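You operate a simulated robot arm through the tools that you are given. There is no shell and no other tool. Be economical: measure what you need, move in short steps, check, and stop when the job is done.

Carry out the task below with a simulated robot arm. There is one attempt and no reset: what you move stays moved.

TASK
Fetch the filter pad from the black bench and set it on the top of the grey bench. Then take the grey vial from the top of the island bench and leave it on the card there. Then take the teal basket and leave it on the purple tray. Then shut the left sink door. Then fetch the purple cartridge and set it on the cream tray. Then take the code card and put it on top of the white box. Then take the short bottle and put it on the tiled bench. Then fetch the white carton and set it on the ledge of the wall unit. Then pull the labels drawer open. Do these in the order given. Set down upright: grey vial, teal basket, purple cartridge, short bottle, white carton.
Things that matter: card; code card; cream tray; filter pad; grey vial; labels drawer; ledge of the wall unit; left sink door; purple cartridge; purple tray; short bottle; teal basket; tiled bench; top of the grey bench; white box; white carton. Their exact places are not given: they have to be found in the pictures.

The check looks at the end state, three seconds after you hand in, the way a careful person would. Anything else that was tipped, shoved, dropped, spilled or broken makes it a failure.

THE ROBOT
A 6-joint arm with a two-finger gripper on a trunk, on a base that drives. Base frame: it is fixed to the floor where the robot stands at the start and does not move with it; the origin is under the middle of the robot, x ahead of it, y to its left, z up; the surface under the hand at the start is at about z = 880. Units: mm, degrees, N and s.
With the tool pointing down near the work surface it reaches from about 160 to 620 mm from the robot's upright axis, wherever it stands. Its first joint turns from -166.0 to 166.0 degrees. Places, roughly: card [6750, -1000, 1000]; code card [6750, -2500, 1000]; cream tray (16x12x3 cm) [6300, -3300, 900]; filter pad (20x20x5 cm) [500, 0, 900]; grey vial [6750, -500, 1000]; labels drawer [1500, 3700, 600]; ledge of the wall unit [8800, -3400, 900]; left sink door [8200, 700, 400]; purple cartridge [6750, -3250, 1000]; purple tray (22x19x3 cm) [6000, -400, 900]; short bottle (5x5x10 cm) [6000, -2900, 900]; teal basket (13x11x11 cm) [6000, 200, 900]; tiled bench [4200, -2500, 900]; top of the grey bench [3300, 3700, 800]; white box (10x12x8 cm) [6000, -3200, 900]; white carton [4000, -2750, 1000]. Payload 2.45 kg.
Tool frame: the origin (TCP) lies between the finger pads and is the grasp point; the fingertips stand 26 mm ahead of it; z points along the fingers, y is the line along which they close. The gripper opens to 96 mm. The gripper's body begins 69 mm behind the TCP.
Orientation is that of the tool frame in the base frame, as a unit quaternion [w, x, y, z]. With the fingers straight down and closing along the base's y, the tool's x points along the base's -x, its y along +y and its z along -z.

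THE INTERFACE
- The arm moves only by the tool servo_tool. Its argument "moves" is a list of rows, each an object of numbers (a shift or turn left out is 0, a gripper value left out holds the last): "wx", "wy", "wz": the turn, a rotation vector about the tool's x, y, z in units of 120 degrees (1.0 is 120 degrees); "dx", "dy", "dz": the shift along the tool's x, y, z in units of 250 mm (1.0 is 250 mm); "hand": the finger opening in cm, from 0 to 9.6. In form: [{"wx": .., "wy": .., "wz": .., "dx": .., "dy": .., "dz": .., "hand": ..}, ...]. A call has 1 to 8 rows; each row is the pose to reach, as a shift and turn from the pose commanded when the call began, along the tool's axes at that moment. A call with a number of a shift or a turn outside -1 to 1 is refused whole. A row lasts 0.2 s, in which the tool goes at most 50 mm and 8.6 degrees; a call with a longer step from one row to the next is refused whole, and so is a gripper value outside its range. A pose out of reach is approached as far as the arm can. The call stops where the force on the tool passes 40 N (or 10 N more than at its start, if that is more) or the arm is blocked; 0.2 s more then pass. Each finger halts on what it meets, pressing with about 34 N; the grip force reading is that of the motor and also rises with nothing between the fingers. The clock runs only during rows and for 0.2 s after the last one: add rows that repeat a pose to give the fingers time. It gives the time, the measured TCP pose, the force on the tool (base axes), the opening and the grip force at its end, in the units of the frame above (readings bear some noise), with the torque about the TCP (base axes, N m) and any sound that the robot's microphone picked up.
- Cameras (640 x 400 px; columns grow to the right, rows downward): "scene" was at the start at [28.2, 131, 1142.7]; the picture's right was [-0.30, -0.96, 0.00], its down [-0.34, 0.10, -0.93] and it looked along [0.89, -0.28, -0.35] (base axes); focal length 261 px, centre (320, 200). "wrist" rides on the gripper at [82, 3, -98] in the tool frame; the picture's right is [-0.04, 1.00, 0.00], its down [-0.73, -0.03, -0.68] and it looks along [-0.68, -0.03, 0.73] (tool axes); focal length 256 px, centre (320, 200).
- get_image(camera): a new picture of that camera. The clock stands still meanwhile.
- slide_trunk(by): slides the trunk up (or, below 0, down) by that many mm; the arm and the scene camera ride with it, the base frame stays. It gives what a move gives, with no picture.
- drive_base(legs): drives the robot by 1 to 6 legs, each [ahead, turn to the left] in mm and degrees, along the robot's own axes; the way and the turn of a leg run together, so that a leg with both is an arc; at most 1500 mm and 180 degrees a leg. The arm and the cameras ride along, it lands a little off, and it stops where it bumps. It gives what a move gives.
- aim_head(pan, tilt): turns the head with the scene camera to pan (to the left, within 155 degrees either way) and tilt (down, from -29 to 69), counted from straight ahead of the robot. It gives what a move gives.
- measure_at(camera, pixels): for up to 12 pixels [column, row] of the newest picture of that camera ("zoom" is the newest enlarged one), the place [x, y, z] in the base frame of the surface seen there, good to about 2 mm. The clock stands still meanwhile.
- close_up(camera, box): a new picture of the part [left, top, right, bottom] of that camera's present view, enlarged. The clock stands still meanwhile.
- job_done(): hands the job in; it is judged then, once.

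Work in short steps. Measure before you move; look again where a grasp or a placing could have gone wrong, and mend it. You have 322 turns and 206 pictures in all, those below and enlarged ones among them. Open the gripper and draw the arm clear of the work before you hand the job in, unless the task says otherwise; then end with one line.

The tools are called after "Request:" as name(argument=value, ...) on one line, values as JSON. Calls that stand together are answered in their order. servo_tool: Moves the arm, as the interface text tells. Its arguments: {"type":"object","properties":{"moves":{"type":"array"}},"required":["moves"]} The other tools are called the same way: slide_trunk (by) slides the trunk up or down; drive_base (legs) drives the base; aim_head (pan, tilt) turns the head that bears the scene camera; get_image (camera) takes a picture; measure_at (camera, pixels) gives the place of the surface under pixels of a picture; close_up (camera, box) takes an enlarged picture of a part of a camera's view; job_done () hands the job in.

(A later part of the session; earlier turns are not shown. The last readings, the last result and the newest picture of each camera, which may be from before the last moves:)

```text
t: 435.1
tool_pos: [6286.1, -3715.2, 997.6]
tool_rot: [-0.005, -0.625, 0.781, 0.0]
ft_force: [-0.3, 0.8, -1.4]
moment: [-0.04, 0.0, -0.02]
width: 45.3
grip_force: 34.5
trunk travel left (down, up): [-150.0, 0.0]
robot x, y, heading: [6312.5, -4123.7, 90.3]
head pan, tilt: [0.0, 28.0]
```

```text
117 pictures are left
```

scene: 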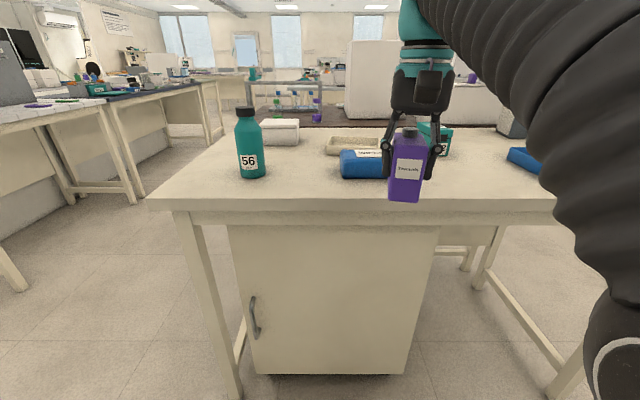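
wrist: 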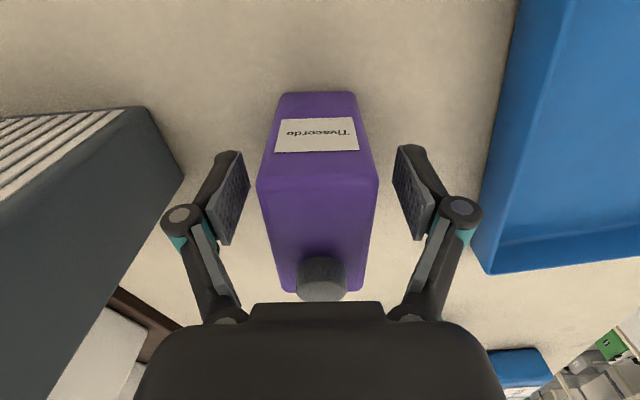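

I swing the arm to the right (x≈6450), then drive forward 283 mm.

Request:
servo_tool(moves=[{"dy": -0.08}, {"dx": -0.01, "dy": -0.18}, {"dx": -0.02, "dy": -0.29}, {"dx": -0.027, "dy": -0.4}, {"dx": -0.027, "dy": -0.51}, {"dx": -0.027, "dy": -0.6}, {"dx": -0.027, "dy": -0.67}, {"dx": -0.027, "dy": -0.67}])

Request:
drive_base(legs=[[200, 0], [80, 0]])

Request:
get_image(camera="scene")

```text
t: 436.9
tool_pos: [6452.1, -3745.0, 995.9]
tool_rot: [-0.005, -0.625, 0.781, 0.0]
ft_force: [-0.6, 0.6, -2.3]
moment: [-0.03, -0.01, 0.03]
width: 45.4
grip_force: 34.2
trunk travel left (down, up): [-150.0, 0.0]
robot x, y, heading: [6314.8, -4120.6, 90.3]
head pan, tilt: [0.0, 28.0]
```

```text
t: 439.1
tool_pos: [6450.6, -3464.8, 995.6]
tool_rot: [-0.005, -0.625, 0.78, 0.0]
ft_force: [-0.6, 0.0, -2.3]
moment: [-0.05, 0.0, 0.01]
width: 45.5
grip_force: 34.1
trunk travel left (down, up): [-150.0, 0.0]
robot x, y, heading: [6311.9, -3843.4, 90.1]
head pan, tilt: [0.0, 28.0]
```

```text
116 pictures are left
```

scene: 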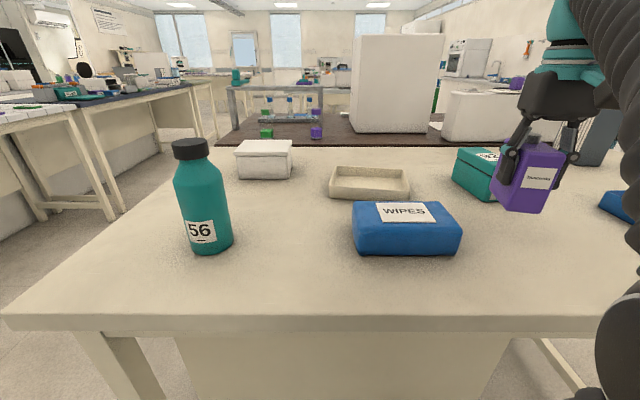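

I shift back to y≈-3520 and lower the cartridge to the bench.

Request:
servo_tool(moves=[{"dx": 0.1, "dy": -0.02}, {"dx": 0.2, "dy": -0.045}, {"dx": 0.215, "dy": -0.048, "dz": 0.06}, {"dx": 0.215, "dy": -0.048, "dz": 0.13}, {"dx": 0.215, "dy": -0.048, "dz": 0.19}, {"dx": 0.215, "dy": -0.048, "dz": 0.215}, {"dx": 0.215, "dy": -0.048, "dz": 0.226}, {"dx": 0.215, "dy": -0.048, "dz": 0.226}])

Request:
get_image(camera="scene")

```text
t: 440.9
tool_pos: [6450.0, -3520.3, 940.2]
tool_rot: [-0.005, -0.625, 0.781, 0.001]
ft_force: [-0.3, 0.0, 3.4]
moment: [0.3, -0.21, 0.01]
width: 45.3
grip_force: 34.1
trunk travel left (down, up): [-150.0, 0.0]
robot x, y, heading: [6312.0, -3843.8, 90.0]
head pan, tilt: [0.0, 28.0]
```

```text
115 pictures are left
```

scene: 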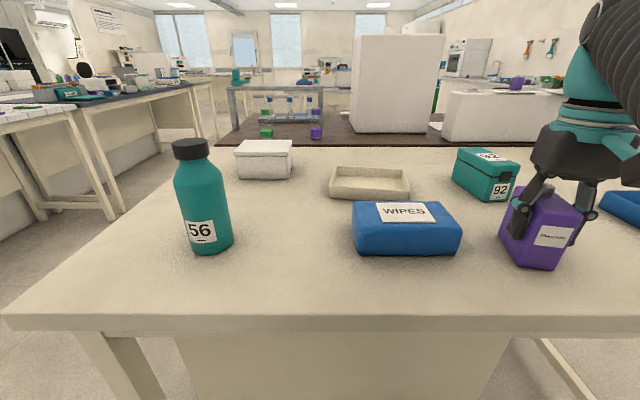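

Touching. I open, go down to z≈920 (staying clear of the cap) and regrip.

Request:
servo_tool(moves=[{"hand": 5.5}, {"hand": 6}, {"hand": 6, "dz": 0.04}, {"hand": 6, "dz": 0.08}, {"hand": 6, "dz": 0.08}])

Request:
servo_tool(moves=[{"hand": 0}, {"hand": 0}, {"hand": 0}, {"dz": -0.02}, {"dz": -0.06}, {"dz": -0.12}, {"dz": -0.19}, {"dz": -0.26}])

Request:
get_image(camera="scene")

```text
t: 442.1
tool_pos: [6450.1, -3520.2, 920.8]
tool_rot: [-0.005, -0.625, 0.781, -0.001]
ft_force: [0.2, 0.0, 0.4]
moment: [0.01, -0.01, 0.0]
width: 59.9
grip_force: 0.0
trunk travel left (down, up): [-150.0, 0.0]
robot x, y, heading: [6308.1, -3841.3, 90.2]
head pan, tilt: [0.0, 28.0]
```

```text
t: 443.9
tool_pos: [6451.3, -3520.5, 985.2]
tool_rot: [-0.005, -0.625, 0.781, 0.001]
ft_force: [-1.3, 0.6, -1.7]
moment: [-0.05, 0.0, 0.01]
width: 45.2
grip_force: 34.2
trunk travel left (down, up): [-150.0, 0.0]
robot x, y, heading: [6311.7, -3843.7, 90.0]
head pan, tilt: [0.0, 28.0]
```

```text
114 pictures are left
```

scene: 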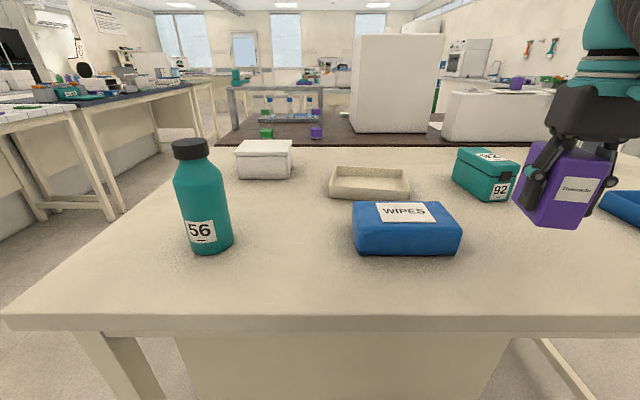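

Bottom now ≈945. I move over the wipes toward the tray.

Request:
servo_tool(moves=[{"dz": -0.04}, {"dx": -0.03, "dy": 0.11, "dz": -0.04}, {"dx": -0.06, "dy": 0.22, "dz": -0.04}, {"dx": -0.09, "dy": 0.33, "dz": -0.04}, {"dx": -0.12, "dy": 0.44, "dz": -0.04}, {"dx": -0.15, "dy": 0.55, "dz": -0.04}, {"dx": -0.18, "dy": 0.66, "dz": -0.04}, {"dx": -0.18, "dy": 0.66, "dz": -0.04}])

Request:
close_up(camera="scene", box=[280, 100, 500, 270])

```text
t: 445.8
tool_pos: [6299.6, -3441.0, 996.3]
tool_rot: [-0.005, -0.625, 0.781, 0.001]
ft_force: [-0.4, -1.2, -2.1]
moment: [-0.02, -0.02, 0.01]
width: 45.4
grip_force: 34.1
trunk travel left (down, up): [-150.0, 0.0]
robot x, y, heading: [6311.1, -3842.3, 90.3]
head pan, tilt: [0.0, 28.0]
```

```text
2.35 times, centred on (390, 185) of scene
```

zoom: 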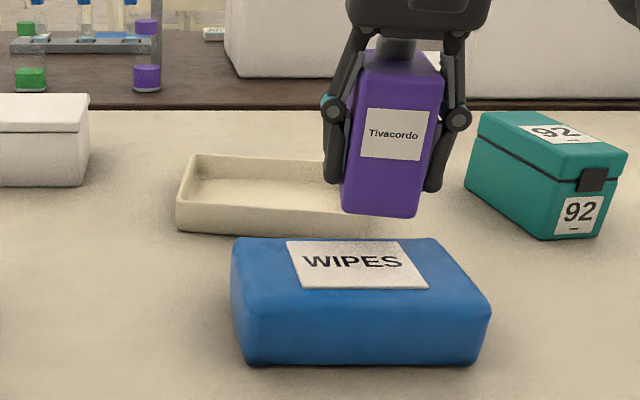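

Next I go on to (6262,-3300), easing down to z≈962.

Request:
servo_tool(moves=[{"dx": -0.07, "dy": 0.04, "dz": 0.015}, {"dx": -0.15, "dy": 0.08, "dz": 0.035}, {"dx": -0.23, "dy": 0.12, "dz": 0.055}, {"dx": -0.31, "dy": 0.16, "dz": 0.075}, {"dx": -0.39, "dy": 0.2, "dz": 0.1}, {"dx": -0.46, "dy": 0.24, "dz": 0.12}, {"dx": -0.517, "dy": 0.272, "dz": 0.14}, {"dx": -0.517, "dy": 0.272, "dz": 0.14}])

Request:
close_up(camera="scene", box=[280, 100, 500, 270])

Request:
get_image(camera="wrist")

```text
t: 447.6
tool_pos: [6260.9, -3299.5, 959.8]
tool_rot: [-0.004, -0.624, 0.781, 0.001]
ft_force: [-0.7, 0.5, -1.6]
moment: [-0.03, 0.0, -0.01]
width: 45.6
grip_force: 33.9
trunk travel left (down, up): [-150.0, 0.0]
robot x, y, heading: [6311.4, -3842.1, 90.2]
head pan, tilt: [0.0, 28.0]
```

```text
2.35 times, centred on (390, 185) of scene
```

zoom: 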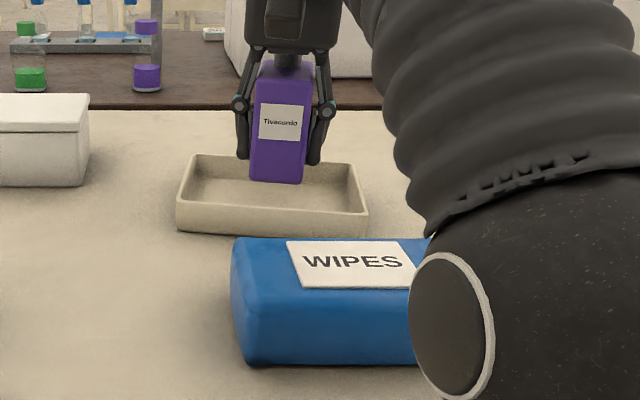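

```text
111 pictures are left
```

wrist: 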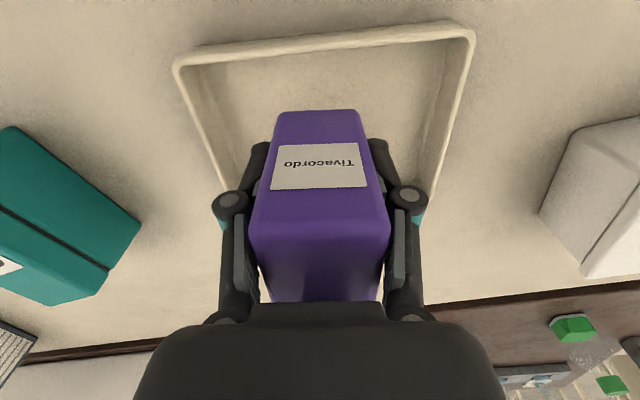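

Well inside the tray. Lower 31 mm slowly.

Request:
servo_tool(moves=[{"dz": 0.03}, {"dz": 0.06}, {"dz": 0.09}, {"dz": 0.11}, {"dz": 0.122}, {"dz": 0.128}, {"dz": 0.134}])

Request:
close_up(camera="scene", box=[280, 100, 500, 270])

```text
t: 449.1
tool_pos: [6260.7, -3299.3, 926.9]
tool_rot: [-0.004, -0.624, 0.781, -0.001]
ft_force: [-0.4, -0.4, -0.7]
moment: [-0.03, 0.01, 0.0]
width: 45.4
grip_force: 34.2
trunk travel left (down, up): [-150.0, 0.0]
robot x, y, heading: [6313.5, -3841.5, 90.1]
head pan, tilt: [0.0, 28.0]
```

```text
2.35 times, centred on (390, 185) of scene
```

zoom: 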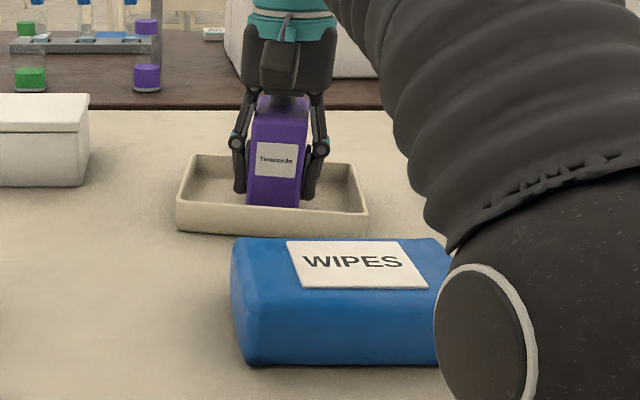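

Request:
servo_tool(moves=[{"dz": 0.006}, {"dz": 0.012}, {"dz": 0.018}, {"dz": 0.018}])

```text
t: 450.1
tool_pos: [6260.0, -3301.1, 924.1]
tool_rot: [-0.003, -0.625, 0.781, 0.002]
ft_force: [-0.3, 6.4, 31.9]
moment: [0.22, -0.2, 0.06]
width: 45.9
grip_force: 34.3
trunk travel left (down, up): [-150.0, 0.0]
robot x, y, heading: [6313.0, -3846.6, 90.1]
head pan, tilt: [0.0, 28.0]
```

Contact. Ease off, open, rise 30 mm, then draw back along the tool's axis.

Request:
servo_tool(moves=[{"dz": -0.008, "hand": 5}, {"dz": -0.008, "hand": 6.2}, {"dz": -0.008, "hand": 6.2}, {"dz": -0.07}, {"dz": -0.12}, {"dz": -0.12}])

Request:
servo_tool(moves=[{"dx": 0.15, "dz": -0.03}, {"dx": 0.3, "dz": -0.08}, {"dx": 0.45, "dz": -0.14}, {"dx": 0.6, "dz": -0.18}, {"dx": 0.7, "dz": -0.18}])

Request:
get_image(camera="scene")

```text
t: 451.6
tool_pos: [6261.4, -3299.9, 952.6]
tool_rot: [-0.004, -0.625, 0.781, 0.0]
ft_force: [0.8, -0.4, 0.1]
moment: [-0.04, 0.0, -0.02]
width: 62.1
grip_force: 0.1
trunk travel left (down, up): [-150.0, 0.0]
robot x, y, heading: [6311.6, -3845.4, 90.2]
head pan, tilt: [0.0, 28.0]
```

```text
t: 452.8
tool_pos: [6221.6, -3470.4, 999.0]
tool_rot: [-0.005, -0.624, 0.781, -0.001]
ft_force: [-0.2, 0.3, -0.6]
moment: [-0.07, 0.01, -0.01]
width: 61.9
grip_force: 0.1
trunk travel left (down, up): [-150.0, 0.0]
robot x, y, heading: [6313.4, -3841.0, 90.0]
head pan, tilt: [0.0, 28.0]
```

```text
109 pictures are left
```

scene: 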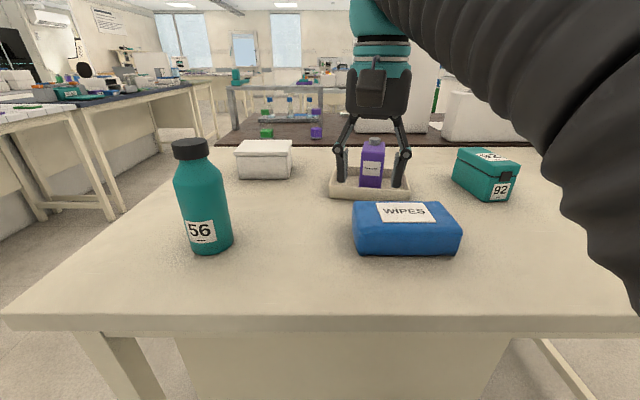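

Cartridge stands in the cream tray. Next the code card on the brown bench; I straighten the tool and drive round the west end to its north side.

Request:
servo_tool(moves=[{"wz": -0.05, "dx": 0.08}, {"wz": -0.105, "dx": 0.15}, {"wz": -0.105, "dx": 0.15}])

Request:
drive_base(legs=[[-300, 0], [0, 90], [890, 0], [0, -90], [1000, 0]])

Request:
aim_head(pan=-80, tilt=20)

Request:
get_image(camera="scene")

```text
t: 453.6
tool_pos: [6214.7, -3506.0, 999.0]
tool_rot: [0.005, 0.707, -0.707, -0.002]
ft_force: [-0.7, -0.1, 0.1]
moment: [0.0, -0.03, 0.04]
width: 62.2
grip_force: 0.0
trunk travel left (down, up): [-150.0, 0.0]
robot x, y, heading: [6310.7, -3843.4, 90.0]
head pan, tilt: [0.0, 28.0]
```

```text
t: 472.3
tool_pos: [5328.1, -2810.0, 999.2]
tool_rot: [-0.004, -0.704, 0.711, 0.0]
ft_force: [0.6, 0.4, 0.1]
moment: [-0.01, 0.05, -0.02]
width: 62.0
grip_force: 0.0
trunk travel left (down, up): [-150.0, 0.0]
robot x, y, heading: [5423.9, -3146.4, 89.6]
head pan, tilt: [0.0, 28.0]
```

```text
t: 473.8
tool_pos: [5327.7, -2809.0, 999.1]
tool_rot: [-0.004, -0.703, 0.711, 0.001]
ft_force: [0.7, -0.6, -0.1]
moment: [0.04, -0.02, 0.04]
width: 61.9
grip_force: 0.1
trunk travel left (down, up): [-150.0, 0.0]
robot x, y, heading: [5421.2, -3146.5, 89.6]
head pan, tilt: [-80.0, 20.0]
```

```text
108 pictures are left
```

scene: 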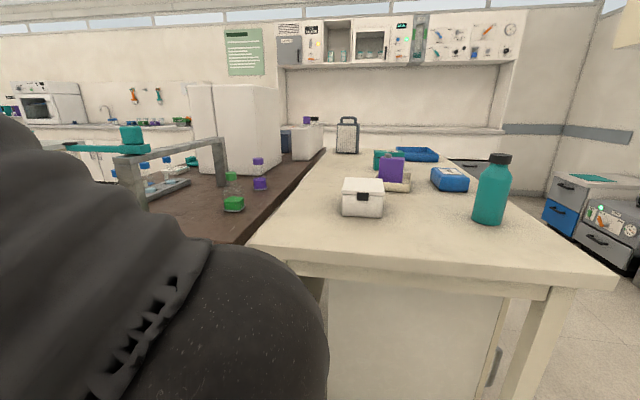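

I zoom at the bottles on the brown bench and the white box.

Request:
close_up(camera="scene", box=[100, 110, 420, 260])

Request:
measure_at(camera="scene", pixels=[[258, 163], [260, 184], [232, 178], [234, 204], [362, 185], [362, 205], [345, 182], [383, 192], [275, 245], [240, 240], [345, 213], [381, 215]])

```text
2.00 times, centred on (260, 185) of scene
```

zoom: 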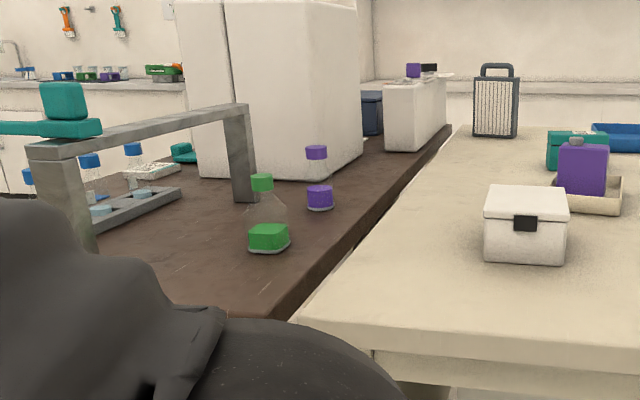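

```text
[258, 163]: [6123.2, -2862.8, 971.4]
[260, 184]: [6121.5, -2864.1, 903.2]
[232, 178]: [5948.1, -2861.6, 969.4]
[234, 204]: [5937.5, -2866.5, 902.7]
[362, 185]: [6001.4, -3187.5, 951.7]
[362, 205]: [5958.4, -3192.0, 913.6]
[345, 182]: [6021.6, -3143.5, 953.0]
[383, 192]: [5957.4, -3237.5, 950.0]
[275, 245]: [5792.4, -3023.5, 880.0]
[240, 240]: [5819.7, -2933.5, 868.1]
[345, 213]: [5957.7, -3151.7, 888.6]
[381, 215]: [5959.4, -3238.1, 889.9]
```

Two flasks (green at (5945,-2864), purple at (6122,-2863)) and the white box at ≈(6005,-3192). First the code card: a white speckled piece near (176,195); I measure it and drive to the north side.

Request:
measure_at(camera="scene", pixels=[[174, 194], [192, 186], [215, 160], [140, 170]])

Request:
drive_base(legs=[[1050, 0], [0, -89.6], [1000, 0]])

Request:
aim_head(pan=-60, tilt=25)

Request:
get_image(camera="scene")

```text
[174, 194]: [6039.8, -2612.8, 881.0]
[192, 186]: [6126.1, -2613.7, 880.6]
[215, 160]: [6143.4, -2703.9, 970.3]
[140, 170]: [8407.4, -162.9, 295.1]
```

```text
t: 487.8
tool_pos: [6759.7, -1999.5, 998.5]
tool_rot: [-0.002, 0.001, 1.0, 0.003]
ft_force: [0.0, 0.8, 0.3]
moment: [-0.02, -0.01, 0.05]
width: 61.9
grip_force: 0.1
trunk travel left (down, up): [-150.0, 0.0]
robot x, y, heading: [6426.4, -2097.7, 0.2]
head pan, tilt: [-80.0, 20.0]
```

```text
t: 488.6
tool_pos: [6758.4, -1999.3, 999.3]
tool_rot: [-0.003, 0.001, 1.0, 0.004]
ft_force: [-0.5, -0.8, 0.0]
moment: [0.01, 0.0, 0.01]
width: 61.9
grip_force: 0.1
trunk travel left (down, up): [-150.0, 0.0]
robot x, y, heading: [6422.6, -2097.2, 0.2]
head pan, tilt: [-60.0, 25.0]
```

```text
106 pictures are left
```

scene: 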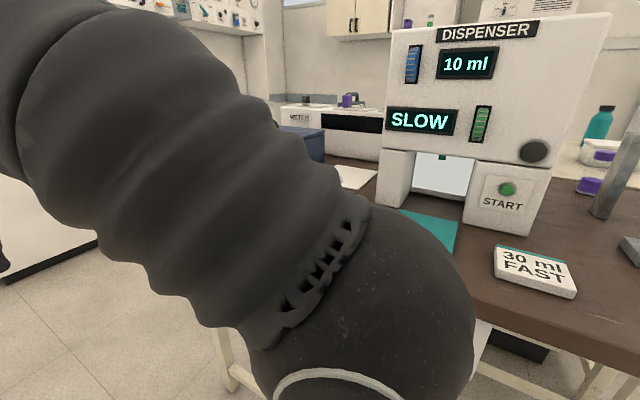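

I turn to face the bench (south) to see everything unobstructed.

Request:
measure_at(camera="scene", pixels=[[535, 272], [355, 178], [430, 228], [500, 250], [575, 275], [515, 320], [430, 150]])

Request:
drive_base(legs=[[180, 0], [0, -90]])

Request:
aim_head(pan=10, tilt=25)

Request:
get_image(camera="scene")

```text
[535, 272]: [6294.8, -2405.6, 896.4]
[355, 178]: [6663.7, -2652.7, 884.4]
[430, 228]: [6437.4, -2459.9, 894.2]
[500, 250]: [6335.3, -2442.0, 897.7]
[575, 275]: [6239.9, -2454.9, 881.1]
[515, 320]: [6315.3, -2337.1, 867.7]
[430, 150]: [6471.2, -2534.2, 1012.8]
```

```text
t: 493.9
tool_pos: [6708.2, -2430.8, 999.1]
tool_rot: [0.001, 0.701, 0.713, 0.004]
ft_force: [-0.3, 0.6, -0.1]
moment: [0.0, -0.01, 0.01]
width: 62.1
grip_force: 0.1
trunk travel left (down, up): [-150.0, 0.0]
robot x, y, heading: [6600.8, -2098.5, -88.9]
head pan, tilt: [-60.0, 25.0]
```

```text
t: 495.3
tool_pos: [6707.3, -2430.4, 999.7]
tool_rot: [0.001, 0.701, 0.714, 0.005]
ft_force: [0.5, -1.1, 0.1]
moment: [0.01, 0.01, 0.02]
width: 62.2
grip_force: 0.0
trunk travel left (down, up): [-150.0, 0.0]
robot x, y, heading: [6601.8, -2096.6, -88.8]
head pan, tilt: [10.0, 25.0]
```

```text
105 pictures are left
```

scene: 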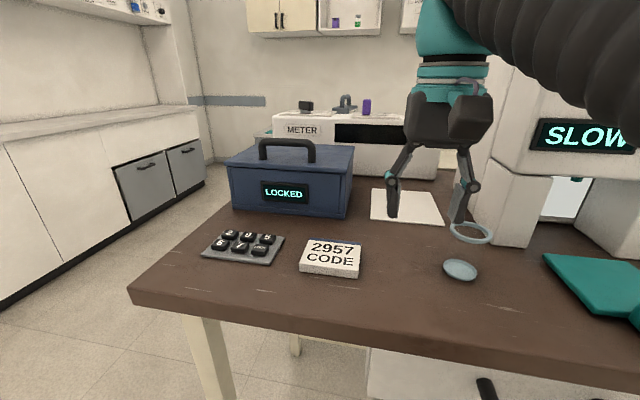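

"2957 CODE" at (330,258) is the code card. I zoom and measure.

Request:
close_up(camera="scene", box=[270, 210, 400, 300])

Request:
measure_at(camera="zoom", pixels=[[190, 145], [440, 165], [150, 275], [430, 305], [145, 305], [425, 338], [300, 215], [60, 230], [590, 150]])

```text
4.44 times, centred on (335, 255) of scene
```

zoom: 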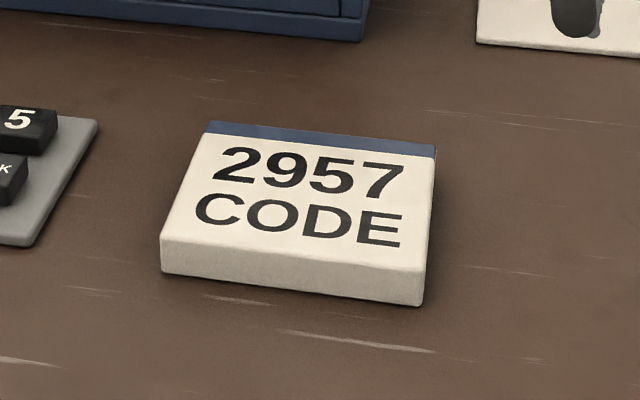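

```text
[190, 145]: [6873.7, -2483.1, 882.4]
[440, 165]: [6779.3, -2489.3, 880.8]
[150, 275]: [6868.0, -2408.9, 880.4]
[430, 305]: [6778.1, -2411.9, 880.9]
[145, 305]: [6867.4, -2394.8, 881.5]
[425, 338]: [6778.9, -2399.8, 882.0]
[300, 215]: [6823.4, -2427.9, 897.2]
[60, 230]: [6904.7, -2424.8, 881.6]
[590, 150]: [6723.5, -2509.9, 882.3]
```

Request:
measure_at(camera="zoom", pixels=[[214, 130], [430, 155], [170, 236], [415, 270], [166, 265], [415, 298], [315, 140], [290, 250]])

```text
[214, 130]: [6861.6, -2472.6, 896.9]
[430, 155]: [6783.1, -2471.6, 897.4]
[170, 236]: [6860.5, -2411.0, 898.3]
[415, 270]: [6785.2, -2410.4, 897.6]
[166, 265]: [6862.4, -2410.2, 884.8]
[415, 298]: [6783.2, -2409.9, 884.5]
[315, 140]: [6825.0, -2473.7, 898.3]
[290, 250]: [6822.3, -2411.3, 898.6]
```

Code card: x 6782–6863, y −2474…−2410, top 898. I turn the tool 91° so the fingers close along y, moving over it.

Request:
servo_tool(moves=[{"wz": 0.07, "dy": 0.06, "hand": 8.8}, {"wz": 0.14, "dy": 0.12}, {"wz": 0.21, "dy": 0.18}, {"wz": 0.28, "dy": 0.24}, {"wz": 0.35, "dx": -0.02, "dy": 0.3}, {"wz": 0.42, "dx": -0.04, "dy": 0.36}, {"wz": 0.49, "dx": -0.054, "dy": 0.42}, {"wz": 0.56, "dx": -0.054, "dy": 0.457}])

Request:
servo_tool(moves=[{"wz": 0.066}, {"wz": 0.132}, {"wz": 0.199}, {"wz": 0.199}])

Request:
get_image(camera="wrist")

```text
t: 497.1
tool_pos: [6821.6, -2442.9, 1001.3]
tool_rot: [-0.002, 0.979, 0.205, 0.004]
ft_force: [-0.8, -0.2, -0.2]
moment: [0.0, -0.02, 0.03]
width: 88.1
grip_force: 0.0
trunk travel left (down, up): [-150.0, 0.0]
robot x, y, heading: [6605.1, -2092.8, -89.1]
head pan, tilt: [10.0, 25.0]
```

```text
t: 498.1
tool_pos: [6823.2, -2442.4, 999.3]
tool_rot: [-0.003, 1.0, -0.002, 0.003]
ft_force: [0.0, -0.3, -0.4]
moment: [0.01, 0.0, 0.01]
width: 88.0
grip_force: 0.1
trunk travel left (down, up): [-150.0, 0.0]
robot x, y, heading: [6604.1, -2094.9, -88.7]
head pan, tilt: [10.0, 25.0]
```

```text
103 pictures are left
```

wrist: 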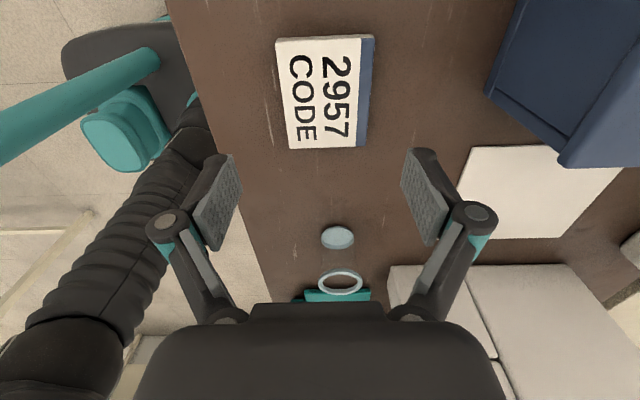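

Go down to z≈928 (tips just above the card) and check.

Request:
servo_tool(moves=[{"dz": 0.15}, {"dz": 0.27}, {"dz": 0.284}, {"dz": 0.284}])

Request:
get_image(camera="wrist")

Request:
close_up(camera="scene", box=[220, 180, 440, 320])

```text
t: 499.1
tool_pos: [6823.0, -2440.7, 928.4]
tool_rot: [-0.003, 1.0, -0.001, 0.004]
ft_force: [0.4, -0.6, -0.4]
moment: [0.02, 0.0, 0.03]
width: 88.0
grip_force: 0.2
trunk travel left (down, up): [-150.0, 0.0]
robot x, y, heading: [6604.7, -2097.2, -88.7]
head pan, tilt: [10.0, 25.0]
```

```text
102 pictures are left
```

wrist: 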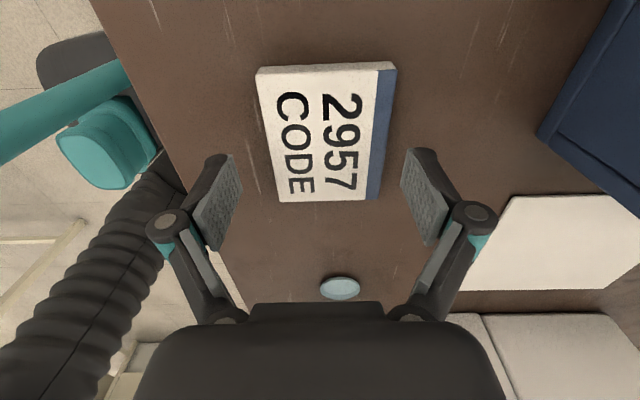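

```text
2.86 times, centred on (330, 250) of scene
```

zoom: 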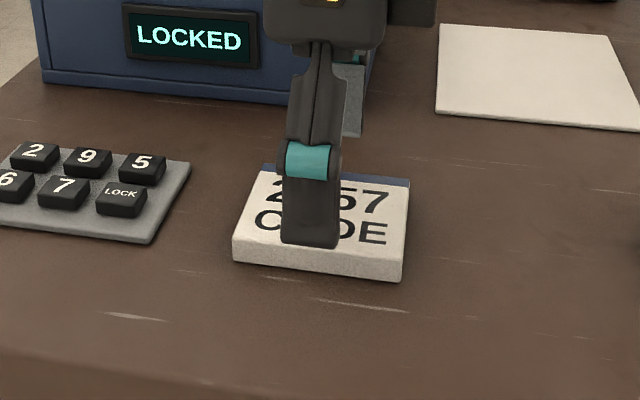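

Aligned. Go down to ≈909 and close.

Request:
servo_tool(moves=[{"dz": 0.05}, {"dz": 0.077}, {"dz": 0.077, "hand": 0}, {"dz": 0.077, "hand": 0}, {"dz": 0.077, "hand": 0}])

Request:
servo_tool(moves=[{"dz": -0.02}, {"dz": -0.05}, {"dz": -0.1}, {"dz": -0.17}, {"dz": -0.25}, {"dz": -0.33}])

Request:
get_image(camera="wrist")

```text
t: 500.3
tool_pos: [6823.1, -2441.5, 909.5]
tool_rot: [-0.002, 1.0, 0.0, 0.004]
ft_force: [0.5, -1.2, 7.1]
moment: [-0.32, -0.06, 0.03]
width: 69.4
grip_force: 34.1
trunk travel left (down, up): [-150.0, 0.0]
robot x, y, heading: [6605.7, -2096.6, -88.6]
head pan, tilt: [10.0, 25.0]
```

```text
t: 501.7
tool_pos: [6823.1, -2443.3, 992.5]
tool_rot: [-0.004, 1.0, -0.001, 0.004]
ft_force: [0.4, 0.1, -1.0]
moment: [0.0, 0.03, 0.0]
width: 69.1
grip_force: 34.4
trunk travel left (down, up): [-150.0, 0.0]
robot x, y, heading: [6606.8, -2100.7, -88.8]
head pan, tilt: [10.0, 25.0]
```

```text
100 pictures are left
```

wrist: 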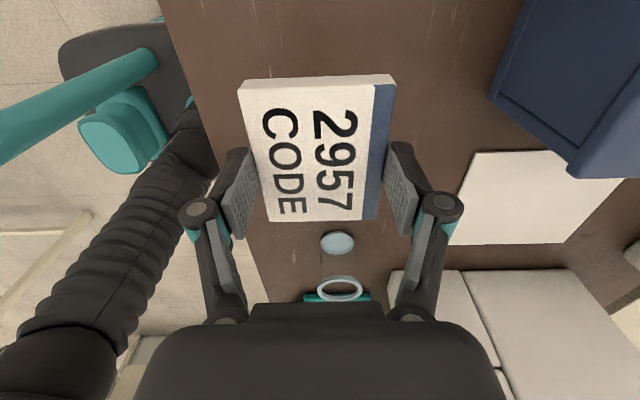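

Held firmly. I back away first, then centre the arm.

Request:
drive_base(legs=[[-300, 0]])

Request:
servo_tool(moves=[{"dx": -0.12}, {"dx": -0.26}, {"dx": -0.4}, {"dx": -0.54}, {"dx": -0.68}, {"dx": -0.8}])

Request:
drive_base(legs=[[0, -91], [1215, 0], [0, 90], [1400, 0], [0, 90]])

Request:
aim_head(pan=0, tilt=25)

Request:
get_image(camera="scene")

```text
t: 503.8
tool_pos: [6816.9, -2144.6, 991.8]
tool_rot: [-0.003, 1.0, -0.002, 0.002]
ft_force: [-0.5, 0.3, -0.8]
moment: [0.01, 0.04, 0.03]
width: 69.2
grip_force: 33.8
trunk travel left (down, up): [-150.0, 0.0]
robot x, y, heading: [6598.7, -1797.2, -88.7]
head pan, tilt: [10.0, 25.0]
```

```text
t: 505.2
tool_pos: [6615.8, -2143.3, 991.0]
tool_rot: [-0.003, 1.0, -0.001, 0.004]
ft_force: [-0.3, 0.1, -1.3]
moment: [0.01, 0.0, -0.02]
width: 68.9
grip_force: 33.8
trunk travel left (down, up): [-150.0, 0.0]
robot x, y, heading: [6601.5, -1798.7, -88.8]
head pan, tilt: [10.0, 25.0]
```

```text
t: 529.4
tool_pos: [5740.1, -3200.6, 991.4]
tool_rot: [-0.004, 0.715, 0.699, 0.0]
ft_force: [0.3, 0.5, -0.9]
moment: [0.01, -0.01, 0.05]
width: 69.2
grip_force: 33.8
trunk travel left (down, up): [-150.0, 0.0]
robot x, y, heading: [5395.1, -3210.2, 0.1]
head pan, tilt: [10.0, 25.0]
```

```text
t: 530.1
tool_pos: [5739.6, -3200.1, 992.7]
tool_rot: [-0.005, 0.715, 0.699, 0.0]
ft_force: [-0.1, 0.1, -0.6]
moment: [0.03, 0.02, 0.0]
width: 69.2
grip_force: 34.1
trunk travel left (down, up): [-150.0, 0.0]
robot x, y, heading: [5393.5, -3213.7, 0.1]
head pan, tilt: [0.0, 25.0]
```

```text
99 pictures are left
```

scene: 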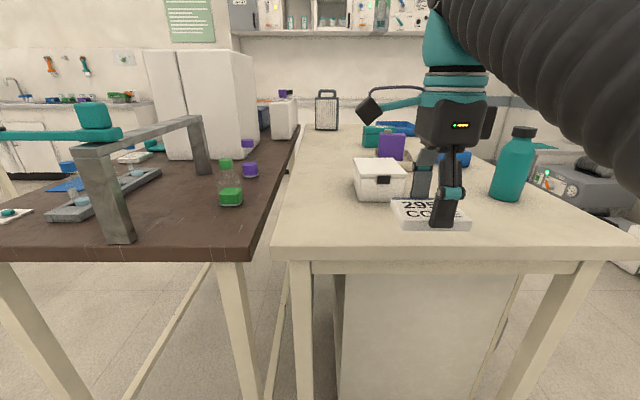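

I zoom and measure the white box's top.

Request:
close_up(camera="scene", box=[200, 130, 420, 220])

Request:
measure_at(camera="scene", pixels=[[355, 160], [402, 160], [354, 176], [405, 178], [380, 168], [380, 177], [358, 195], [284, 245], [240, 250]])

```text
2.91 times, centred on (310, 175) of scene
```

zoom: 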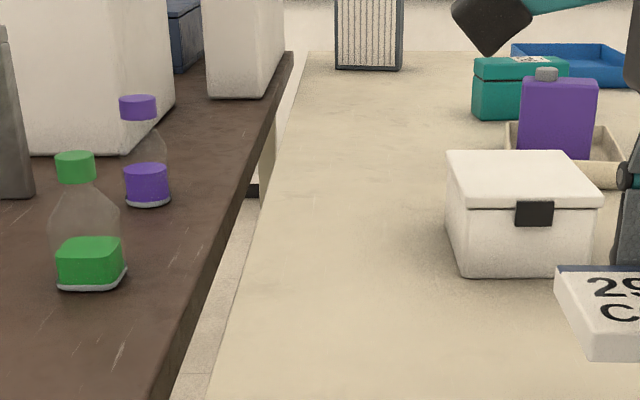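

```text
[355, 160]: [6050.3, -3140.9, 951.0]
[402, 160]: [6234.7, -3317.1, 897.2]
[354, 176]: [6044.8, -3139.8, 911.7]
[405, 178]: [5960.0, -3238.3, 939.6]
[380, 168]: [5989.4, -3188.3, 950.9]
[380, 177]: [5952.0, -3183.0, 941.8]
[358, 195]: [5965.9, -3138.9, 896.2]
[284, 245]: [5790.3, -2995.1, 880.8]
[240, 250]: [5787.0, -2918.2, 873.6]
```

White box: x 5957–6055, y −3141…−3240, top 951. I drive 145 mm forward.

Request:
drive_base(legs=[[145, 0]])

Request:
get_image(camera="scene")

Request:
measure_at(camera="scene", pixels=[[357, 168], [390, 175], [352, 185], [365, 190], [360, 160]])

```text
t: 531.4
tool_pos: [5885.1, -3202.2, 991.3]
tool_rot: [-0.005, 0.716, 0.698, 0.001]
ft_force: [0.0, 0.5, -0.2]
moment: [-0.01, -0.01, 0.03]
width: 69.4
grip_force: 33.3
trunk travel left (down, up): [-150.0, 0.0]
robot x, y, heading: [5538.0, -3211.1, -0.2]
head pan, tilt: [0.0, 25.0]
```

```text
97 pictures are left
```

scene: 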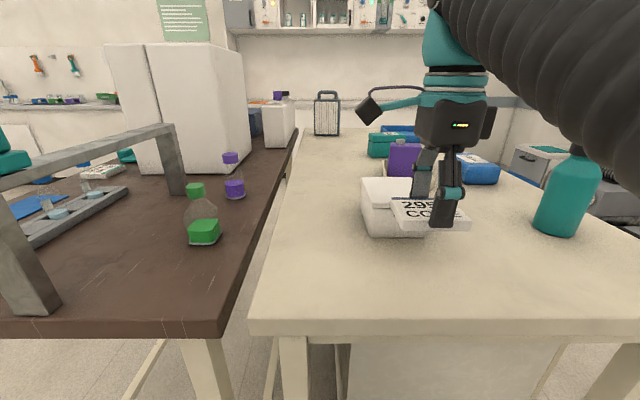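

```text
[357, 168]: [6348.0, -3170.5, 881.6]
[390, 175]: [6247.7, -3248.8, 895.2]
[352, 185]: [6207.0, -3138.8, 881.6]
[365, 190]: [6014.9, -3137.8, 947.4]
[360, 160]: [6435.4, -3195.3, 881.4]
```

Move over the box top.

Request:
servo_tool(moves=[{"dx": 0.02, "dy": 0.08}, {"dx": 0.04, "dy": 0.18}, {"dx": 0.055, "dy": 0.28}, {"dx": 0.055, "dy": 0.38}, {"dx": 0.055, "dy": 0.46}, {"dx": 0.055, "dy": 0.479}, {"dx": 0.055, "dy": 0.479}])

Request:
get_image(camera="wrist")

Request:
close_up(camera="scene", box=[320, 130, 500, 250])

```text
t: 533.0
tool_pos: [6005.5, -3190.1, 991.2]
tool_rot: [-0.004, 0.715, 0.699, 0.001]
ft_force: [0.1, -0.1, -1.0]
moment: [0.0, 0.02, 0.01]
width: 69.3
grip_force: 33.8
trunk travel left (down, up): [-150.0, 0.0]
robot x, y, heading: [5539.0, -3210.1, -0.1]
head pan, tilt: [0.0, 25.0]
```

```text
96 pictures are left
```

wrist: 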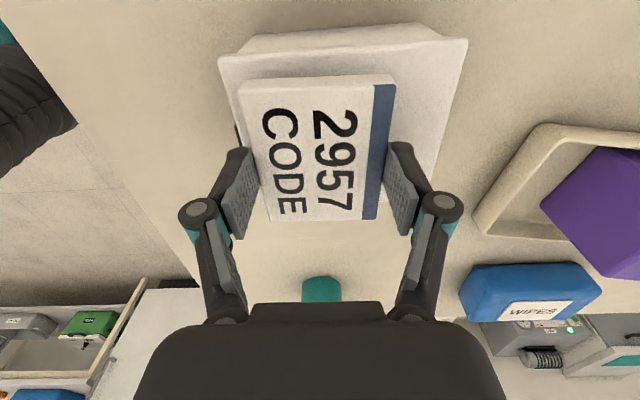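

```text
3.33 times, centred on (410, 190) of scene
```

zoom: 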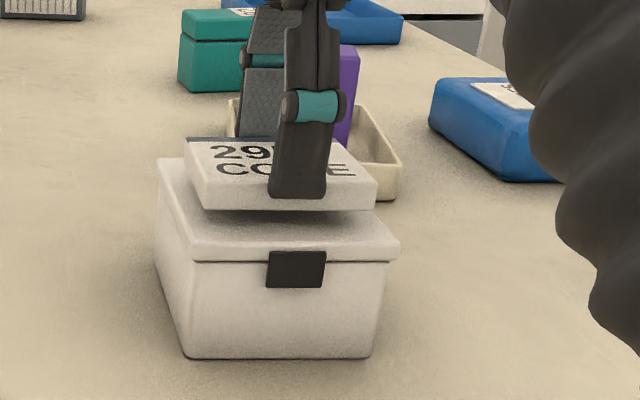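

Good alignment. Lower until contact.

Request:
servo_tool(moves=[{"dz": 0.02}, {"dz": 0.035}, {"dz": 0.042}, {"dz": 0.048}, {"dz": 0.054}, {"dz": 0.054}])

```text
t: 534.4
tool_pos: [6005.2, -3190.3, 977.7]
tool_rot: [-0.004, 0.715, 0.699, 0.001]
ft_force: [5.9, -1.2, 26.6]
moment: [-0.01, -0.24, 0.0]
width: 69.9
grip_force: 33.9
trunk travel left (down, up): [-150.0, 0.0]
robot x, y, heading: [5537.6, -3211.8, -0.1]
head pan, tilt: [0.0, 25.0]
```

Contact. Ease 1.5 mm, open, lift away and check.

Request:
servo_tool(moves=[{"dz": -0.006, "hand": 8}, {"dz": -0.006, "hand": 9}, {"dz": -0.006, "hand": 9}, {"dz": -0.04}, {"dz": -0.06, "dy": -0.1}, {"dz": -0.06, "dy": -0.25}])

Request:
close_up(camera="scene", box=[150, 130, 500, 280])

```text
t: 535.8
tool_pos: [5942.6, -3187.5, 992.9]
tool_rot: [-0.005, 0.716, 0.698, 0.0]
ft_force: [0.6, 0.6, 0.1]
moment: [0.0, 0.1, 0.02]
width: 90.3
grip_force: 0.3
trunk travel left (down, up): [-150.0, 0.0]
robot x, y, heading: [5538.8, -3210.8, 0.3]
head pan, tilt: [0.0, 25.0]
```

```text
1.83 times, centred on (325, 205) of scene
```

zoom: 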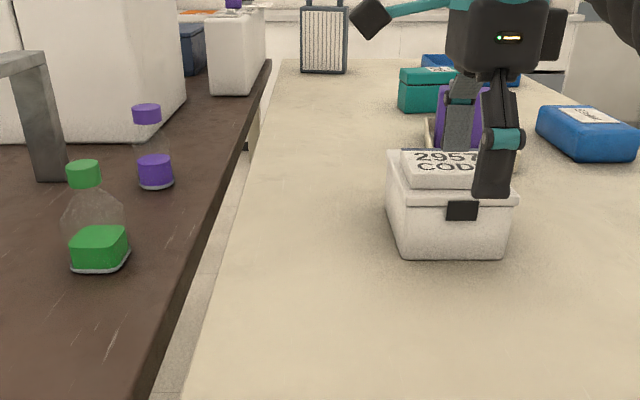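

I may have passed too low over the card; I check its position before moving further.

Request:
close_up(camera="scene", box=[340, 150, 460, 240])

Request:
measure_at(camera="zoom", pixels=[[170, 170], [150, 105], [300, 180], [165, 200], [300, 210], [250, 130], [330, 190], [400, 195]])

Request:
get_image(camera="wrist")

```text
4.44 times, centred on (400, 195) of scene
```

zoom: 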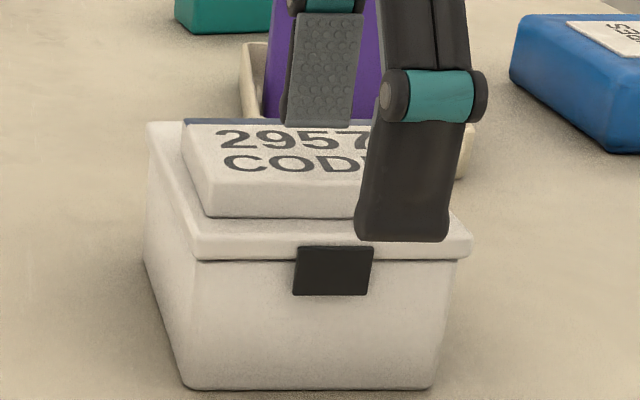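

```text
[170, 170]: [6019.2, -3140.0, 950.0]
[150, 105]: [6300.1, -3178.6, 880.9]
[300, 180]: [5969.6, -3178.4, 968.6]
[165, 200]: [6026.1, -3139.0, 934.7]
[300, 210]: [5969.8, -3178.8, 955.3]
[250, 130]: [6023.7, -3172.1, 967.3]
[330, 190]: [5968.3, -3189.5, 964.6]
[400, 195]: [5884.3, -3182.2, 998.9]
```

```text
92 pictures are left
```

wrist: 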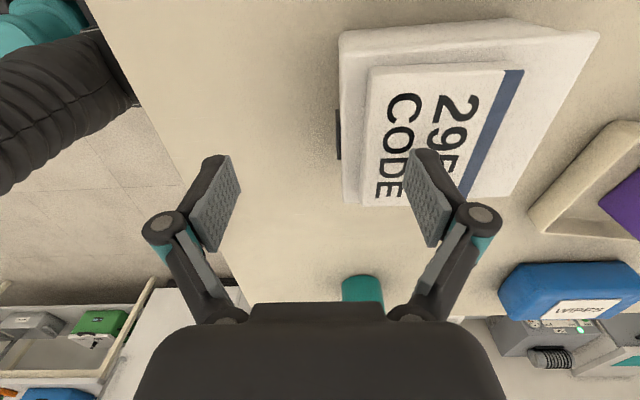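

Card is still well seated. I raise further before retreating.

Request:
servo_tool(moves=[{"dz": -0.03}, {"dz": -0.055}, {"dz": -0.055, "dy": -0.12}, {"dz": -0.055, "dy": -0.26}, {"dz": -0.055, "dy": -0.38}])

Request:
close_up(camera="scene", box=[150, 130, 470, 280])

```text
t: 537.0
tool_pos: [5849.3, -3185.1, 1003.5]
tool_rot: [-0.005, 0.715, 0.699, 0.002]
ft_force: [0.1, 0.4, -0.1]
moment: [0.02, 0.04, 0.0]
width: 89.9
grip_force: 0.0
out of reach, approached as far as the arm can: row 5
trunk travel left (down, up): [-150.0, 0.0]
robot x, y, heading: [5539.5, -3212.3, -0.1]
head pan, tilt: [0.0, 25.0]
```

```text
2.00 times, centred on (310, 205) of scene
```

zoom: 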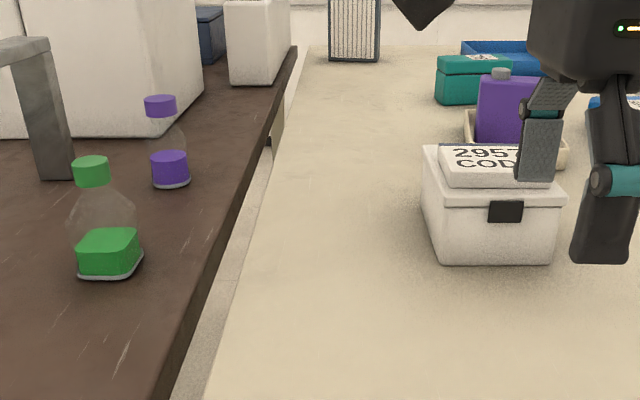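

Card is placed. Now the short bottle: I compare the green and the purple bottle.

Request:
close_up(camera="scene", box=[160, 140, 280, 260])

Request:
measure_at(camera="zoom", pixels=[[130, 140], [105, 160], [158, 160], [120, 215], [90, 320], [195, 310], [140, 345], [235, 45], [215, 65], [260, 65], [220, 160], [270, 155]])

```text
3.33 times, centred on (220, 200) of scene
```

zoom: 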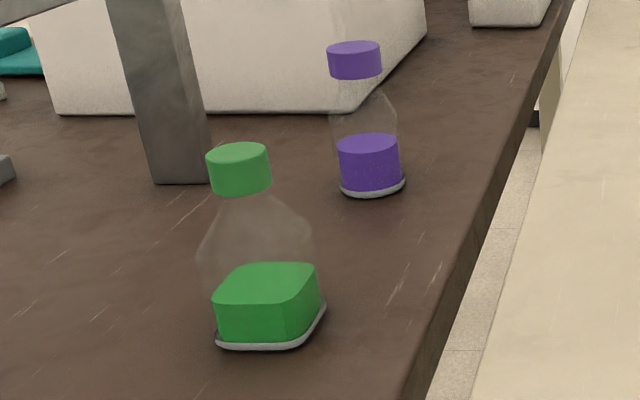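

```text
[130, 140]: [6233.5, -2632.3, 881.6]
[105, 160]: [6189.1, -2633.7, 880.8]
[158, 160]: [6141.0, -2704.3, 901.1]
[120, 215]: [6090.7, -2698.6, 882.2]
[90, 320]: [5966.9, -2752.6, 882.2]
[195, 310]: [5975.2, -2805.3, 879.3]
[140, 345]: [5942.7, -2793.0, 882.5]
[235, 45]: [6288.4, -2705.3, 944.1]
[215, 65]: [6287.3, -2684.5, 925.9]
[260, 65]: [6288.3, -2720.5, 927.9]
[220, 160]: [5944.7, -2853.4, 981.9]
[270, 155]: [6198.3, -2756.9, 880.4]
```

Request:
measure_at(camera="zoom", pixels=[[238, 148], [210, 165], [268, 165], [218, 310], [318, 285], [265, 325], [354, 47], [330, 60], [380, 60], [342, 160], [397, 160], [370, 180]])

```text
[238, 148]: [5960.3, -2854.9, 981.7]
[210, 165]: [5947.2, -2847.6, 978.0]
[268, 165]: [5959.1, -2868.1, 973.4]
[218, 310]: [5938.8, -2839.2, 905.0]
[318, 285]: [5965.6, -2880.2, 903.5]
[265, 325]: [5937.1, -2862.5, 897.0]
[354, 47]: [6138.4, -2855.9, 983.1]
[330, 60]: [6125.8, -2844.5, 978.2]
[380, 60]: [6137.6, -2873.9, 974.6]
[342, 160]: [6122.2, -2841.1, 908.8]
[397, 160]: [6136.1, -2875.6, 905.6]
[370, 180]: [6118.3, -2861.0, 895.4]
```

The green bottle (≈50×50×103 mm at ≈(5958,-2862)) matches the short bottle's size. I shift the robot to y≈-2860 for it.

Request:
drive_base(legs=[[-150, 0], [0, 90], [350, 0], [0, -90]])

Request:
aim_head(pan=8, tilt=28)

Request:
get_image(camera="scene")

```text
t: 547.9
tool_pos: [5692.4, -2828.2, 1002.9]
tool_rot: [-0.004, 0.71, 0.704, 0.003]
ft_force: [-0.6, -0.2, 0.3]
moment: [0.01, 0.0, 0.0]
width: 90.1
grip_force: 0.1
trunk travel left (down, up): [-150.0, 0.0]
robot x, y, heading: [5386.6, -2863.9, 1.0]
head pan, tilt: [0.0, 25.0]
```

```text
t: 548.6
tool_pos: [5692.7, -2829.6, 1004.2]
tool_rot: [-0.004, 0.71, 0.704, 0.003]
ft_force: [0.0, 0.7, -0.4]
moment: [0.0, 0.01, 0.02]
width: 89.9
grip_force: 0.0
trunk travel left (down, up): [-150.0, 0.0]
robot x, y, heading: [5383.6, -2862.1, 1.1]
head pan, tilt: [8.0, 28.0]
```

```text
89 pictures are left
```

scene: 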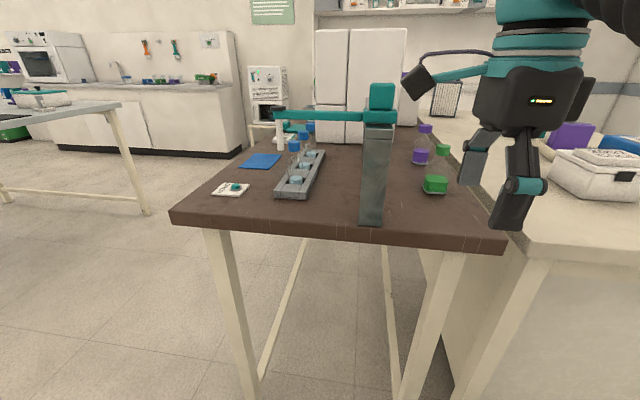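

Request:
close_up(camera="scene", box=[340, 110, 500, 230])

Request:
measure_at(camera="scene", pixels=[[443, 146], [426, 191], [446, 192], [435, 185], [372, 200], [372, 130], [385, 222], [362, 222], [382, 88], [422, 160]])

```text
3.33 times, centred on (420, 170) of scene
```

zoom: 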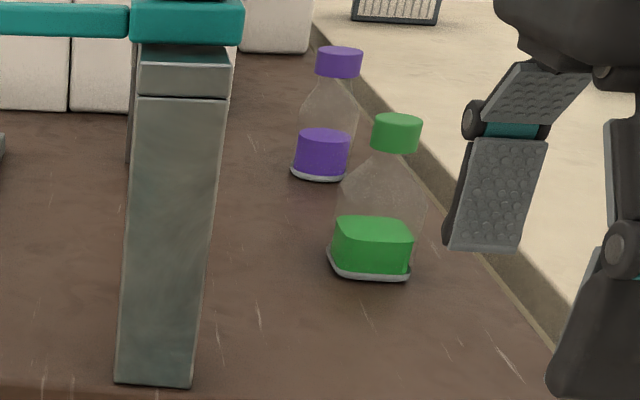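

```text
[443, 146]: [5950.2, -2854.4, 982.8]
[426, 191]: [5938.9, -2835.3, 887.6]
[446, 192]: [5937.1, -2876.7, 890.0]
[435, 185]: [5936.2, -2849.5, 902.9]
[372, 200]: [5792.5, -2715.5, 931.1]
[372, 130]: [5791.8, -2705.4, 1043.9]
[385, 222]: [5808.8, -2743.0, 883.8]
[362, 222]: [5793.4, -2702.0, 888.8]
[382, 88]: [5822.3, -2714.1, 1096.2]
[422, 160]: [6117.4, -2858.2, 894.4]
```

The green bottle's sides are axis-aligned, centre ≈(5961,-2858). I turn the tool back by 90° so the fingers close along y.

Request:
servo_tool(moves=[{"wz": -0.07, "hand": 8}, {"wz": -0.14}, {"wz": -0.21}, {"wz": -0.28}, {"wz": -0.35}, {"wz": -0.42}, {"wz": -0.49}, {"wz": -0.56}])

Request:
servo_tool(moves=[{"wz": -0.07, "dy": 0}, {"wz": -0.14}, {"wz": -0.186}, {"wz": -0.186}])

Request:
drive_base(legs=[[150, 0]])

```text
t: 550.4
tool_pos: [5693.2, -2829.4, 1002.8]
tool_rot: [-0.002, 0.199, 0.98, 0.004]
ft_force: [0.4, 0.2, 0.5]
moment: [0.0, 0.0, 0.01]
width: 80.0
grip_force: 0.1
trunk travel left (down, up): [-150.0, 0.0]
robot x, y, heading: [5383.6, -2860.9, 1.1]
head pan, tilt: [8.0, 28.0]
```

```text
t: 551.4
tool_pos: [5693.5, -2829.8, 1002.7]
tool_rot: [-0.001, 0.007, 1.0, 0.005]
ft_force: [-0.1, 0.5, 0.1]
moment: [0.0, -0.04, 0.0]
width: 80.0
grip_force: 0.0
trunk travel left (down, up): [-150.0, 0.0]
robot x, y, heading: [5383.7, -2861.7, 1.2]
head pan, tilt: [8.0, 28.0]
```

```text
t: 552.8
tool_pos: [5843.8, -2827.1, 1002.5]
tool_rot: [-0.001, 0.007, 1.0, 0.004]
ft_force: [-0.4, 0.1, 0.3]
moment: [0.0, 0.02, -0.04]
width: 80.2
grip_force: 0.0
trunk travel left (down, up): [-150.0, 0.0]
robot x, y, heading: [5537.0, -2855.7, 1.0]
head pan, tilt: [8.0, 28.0]
```

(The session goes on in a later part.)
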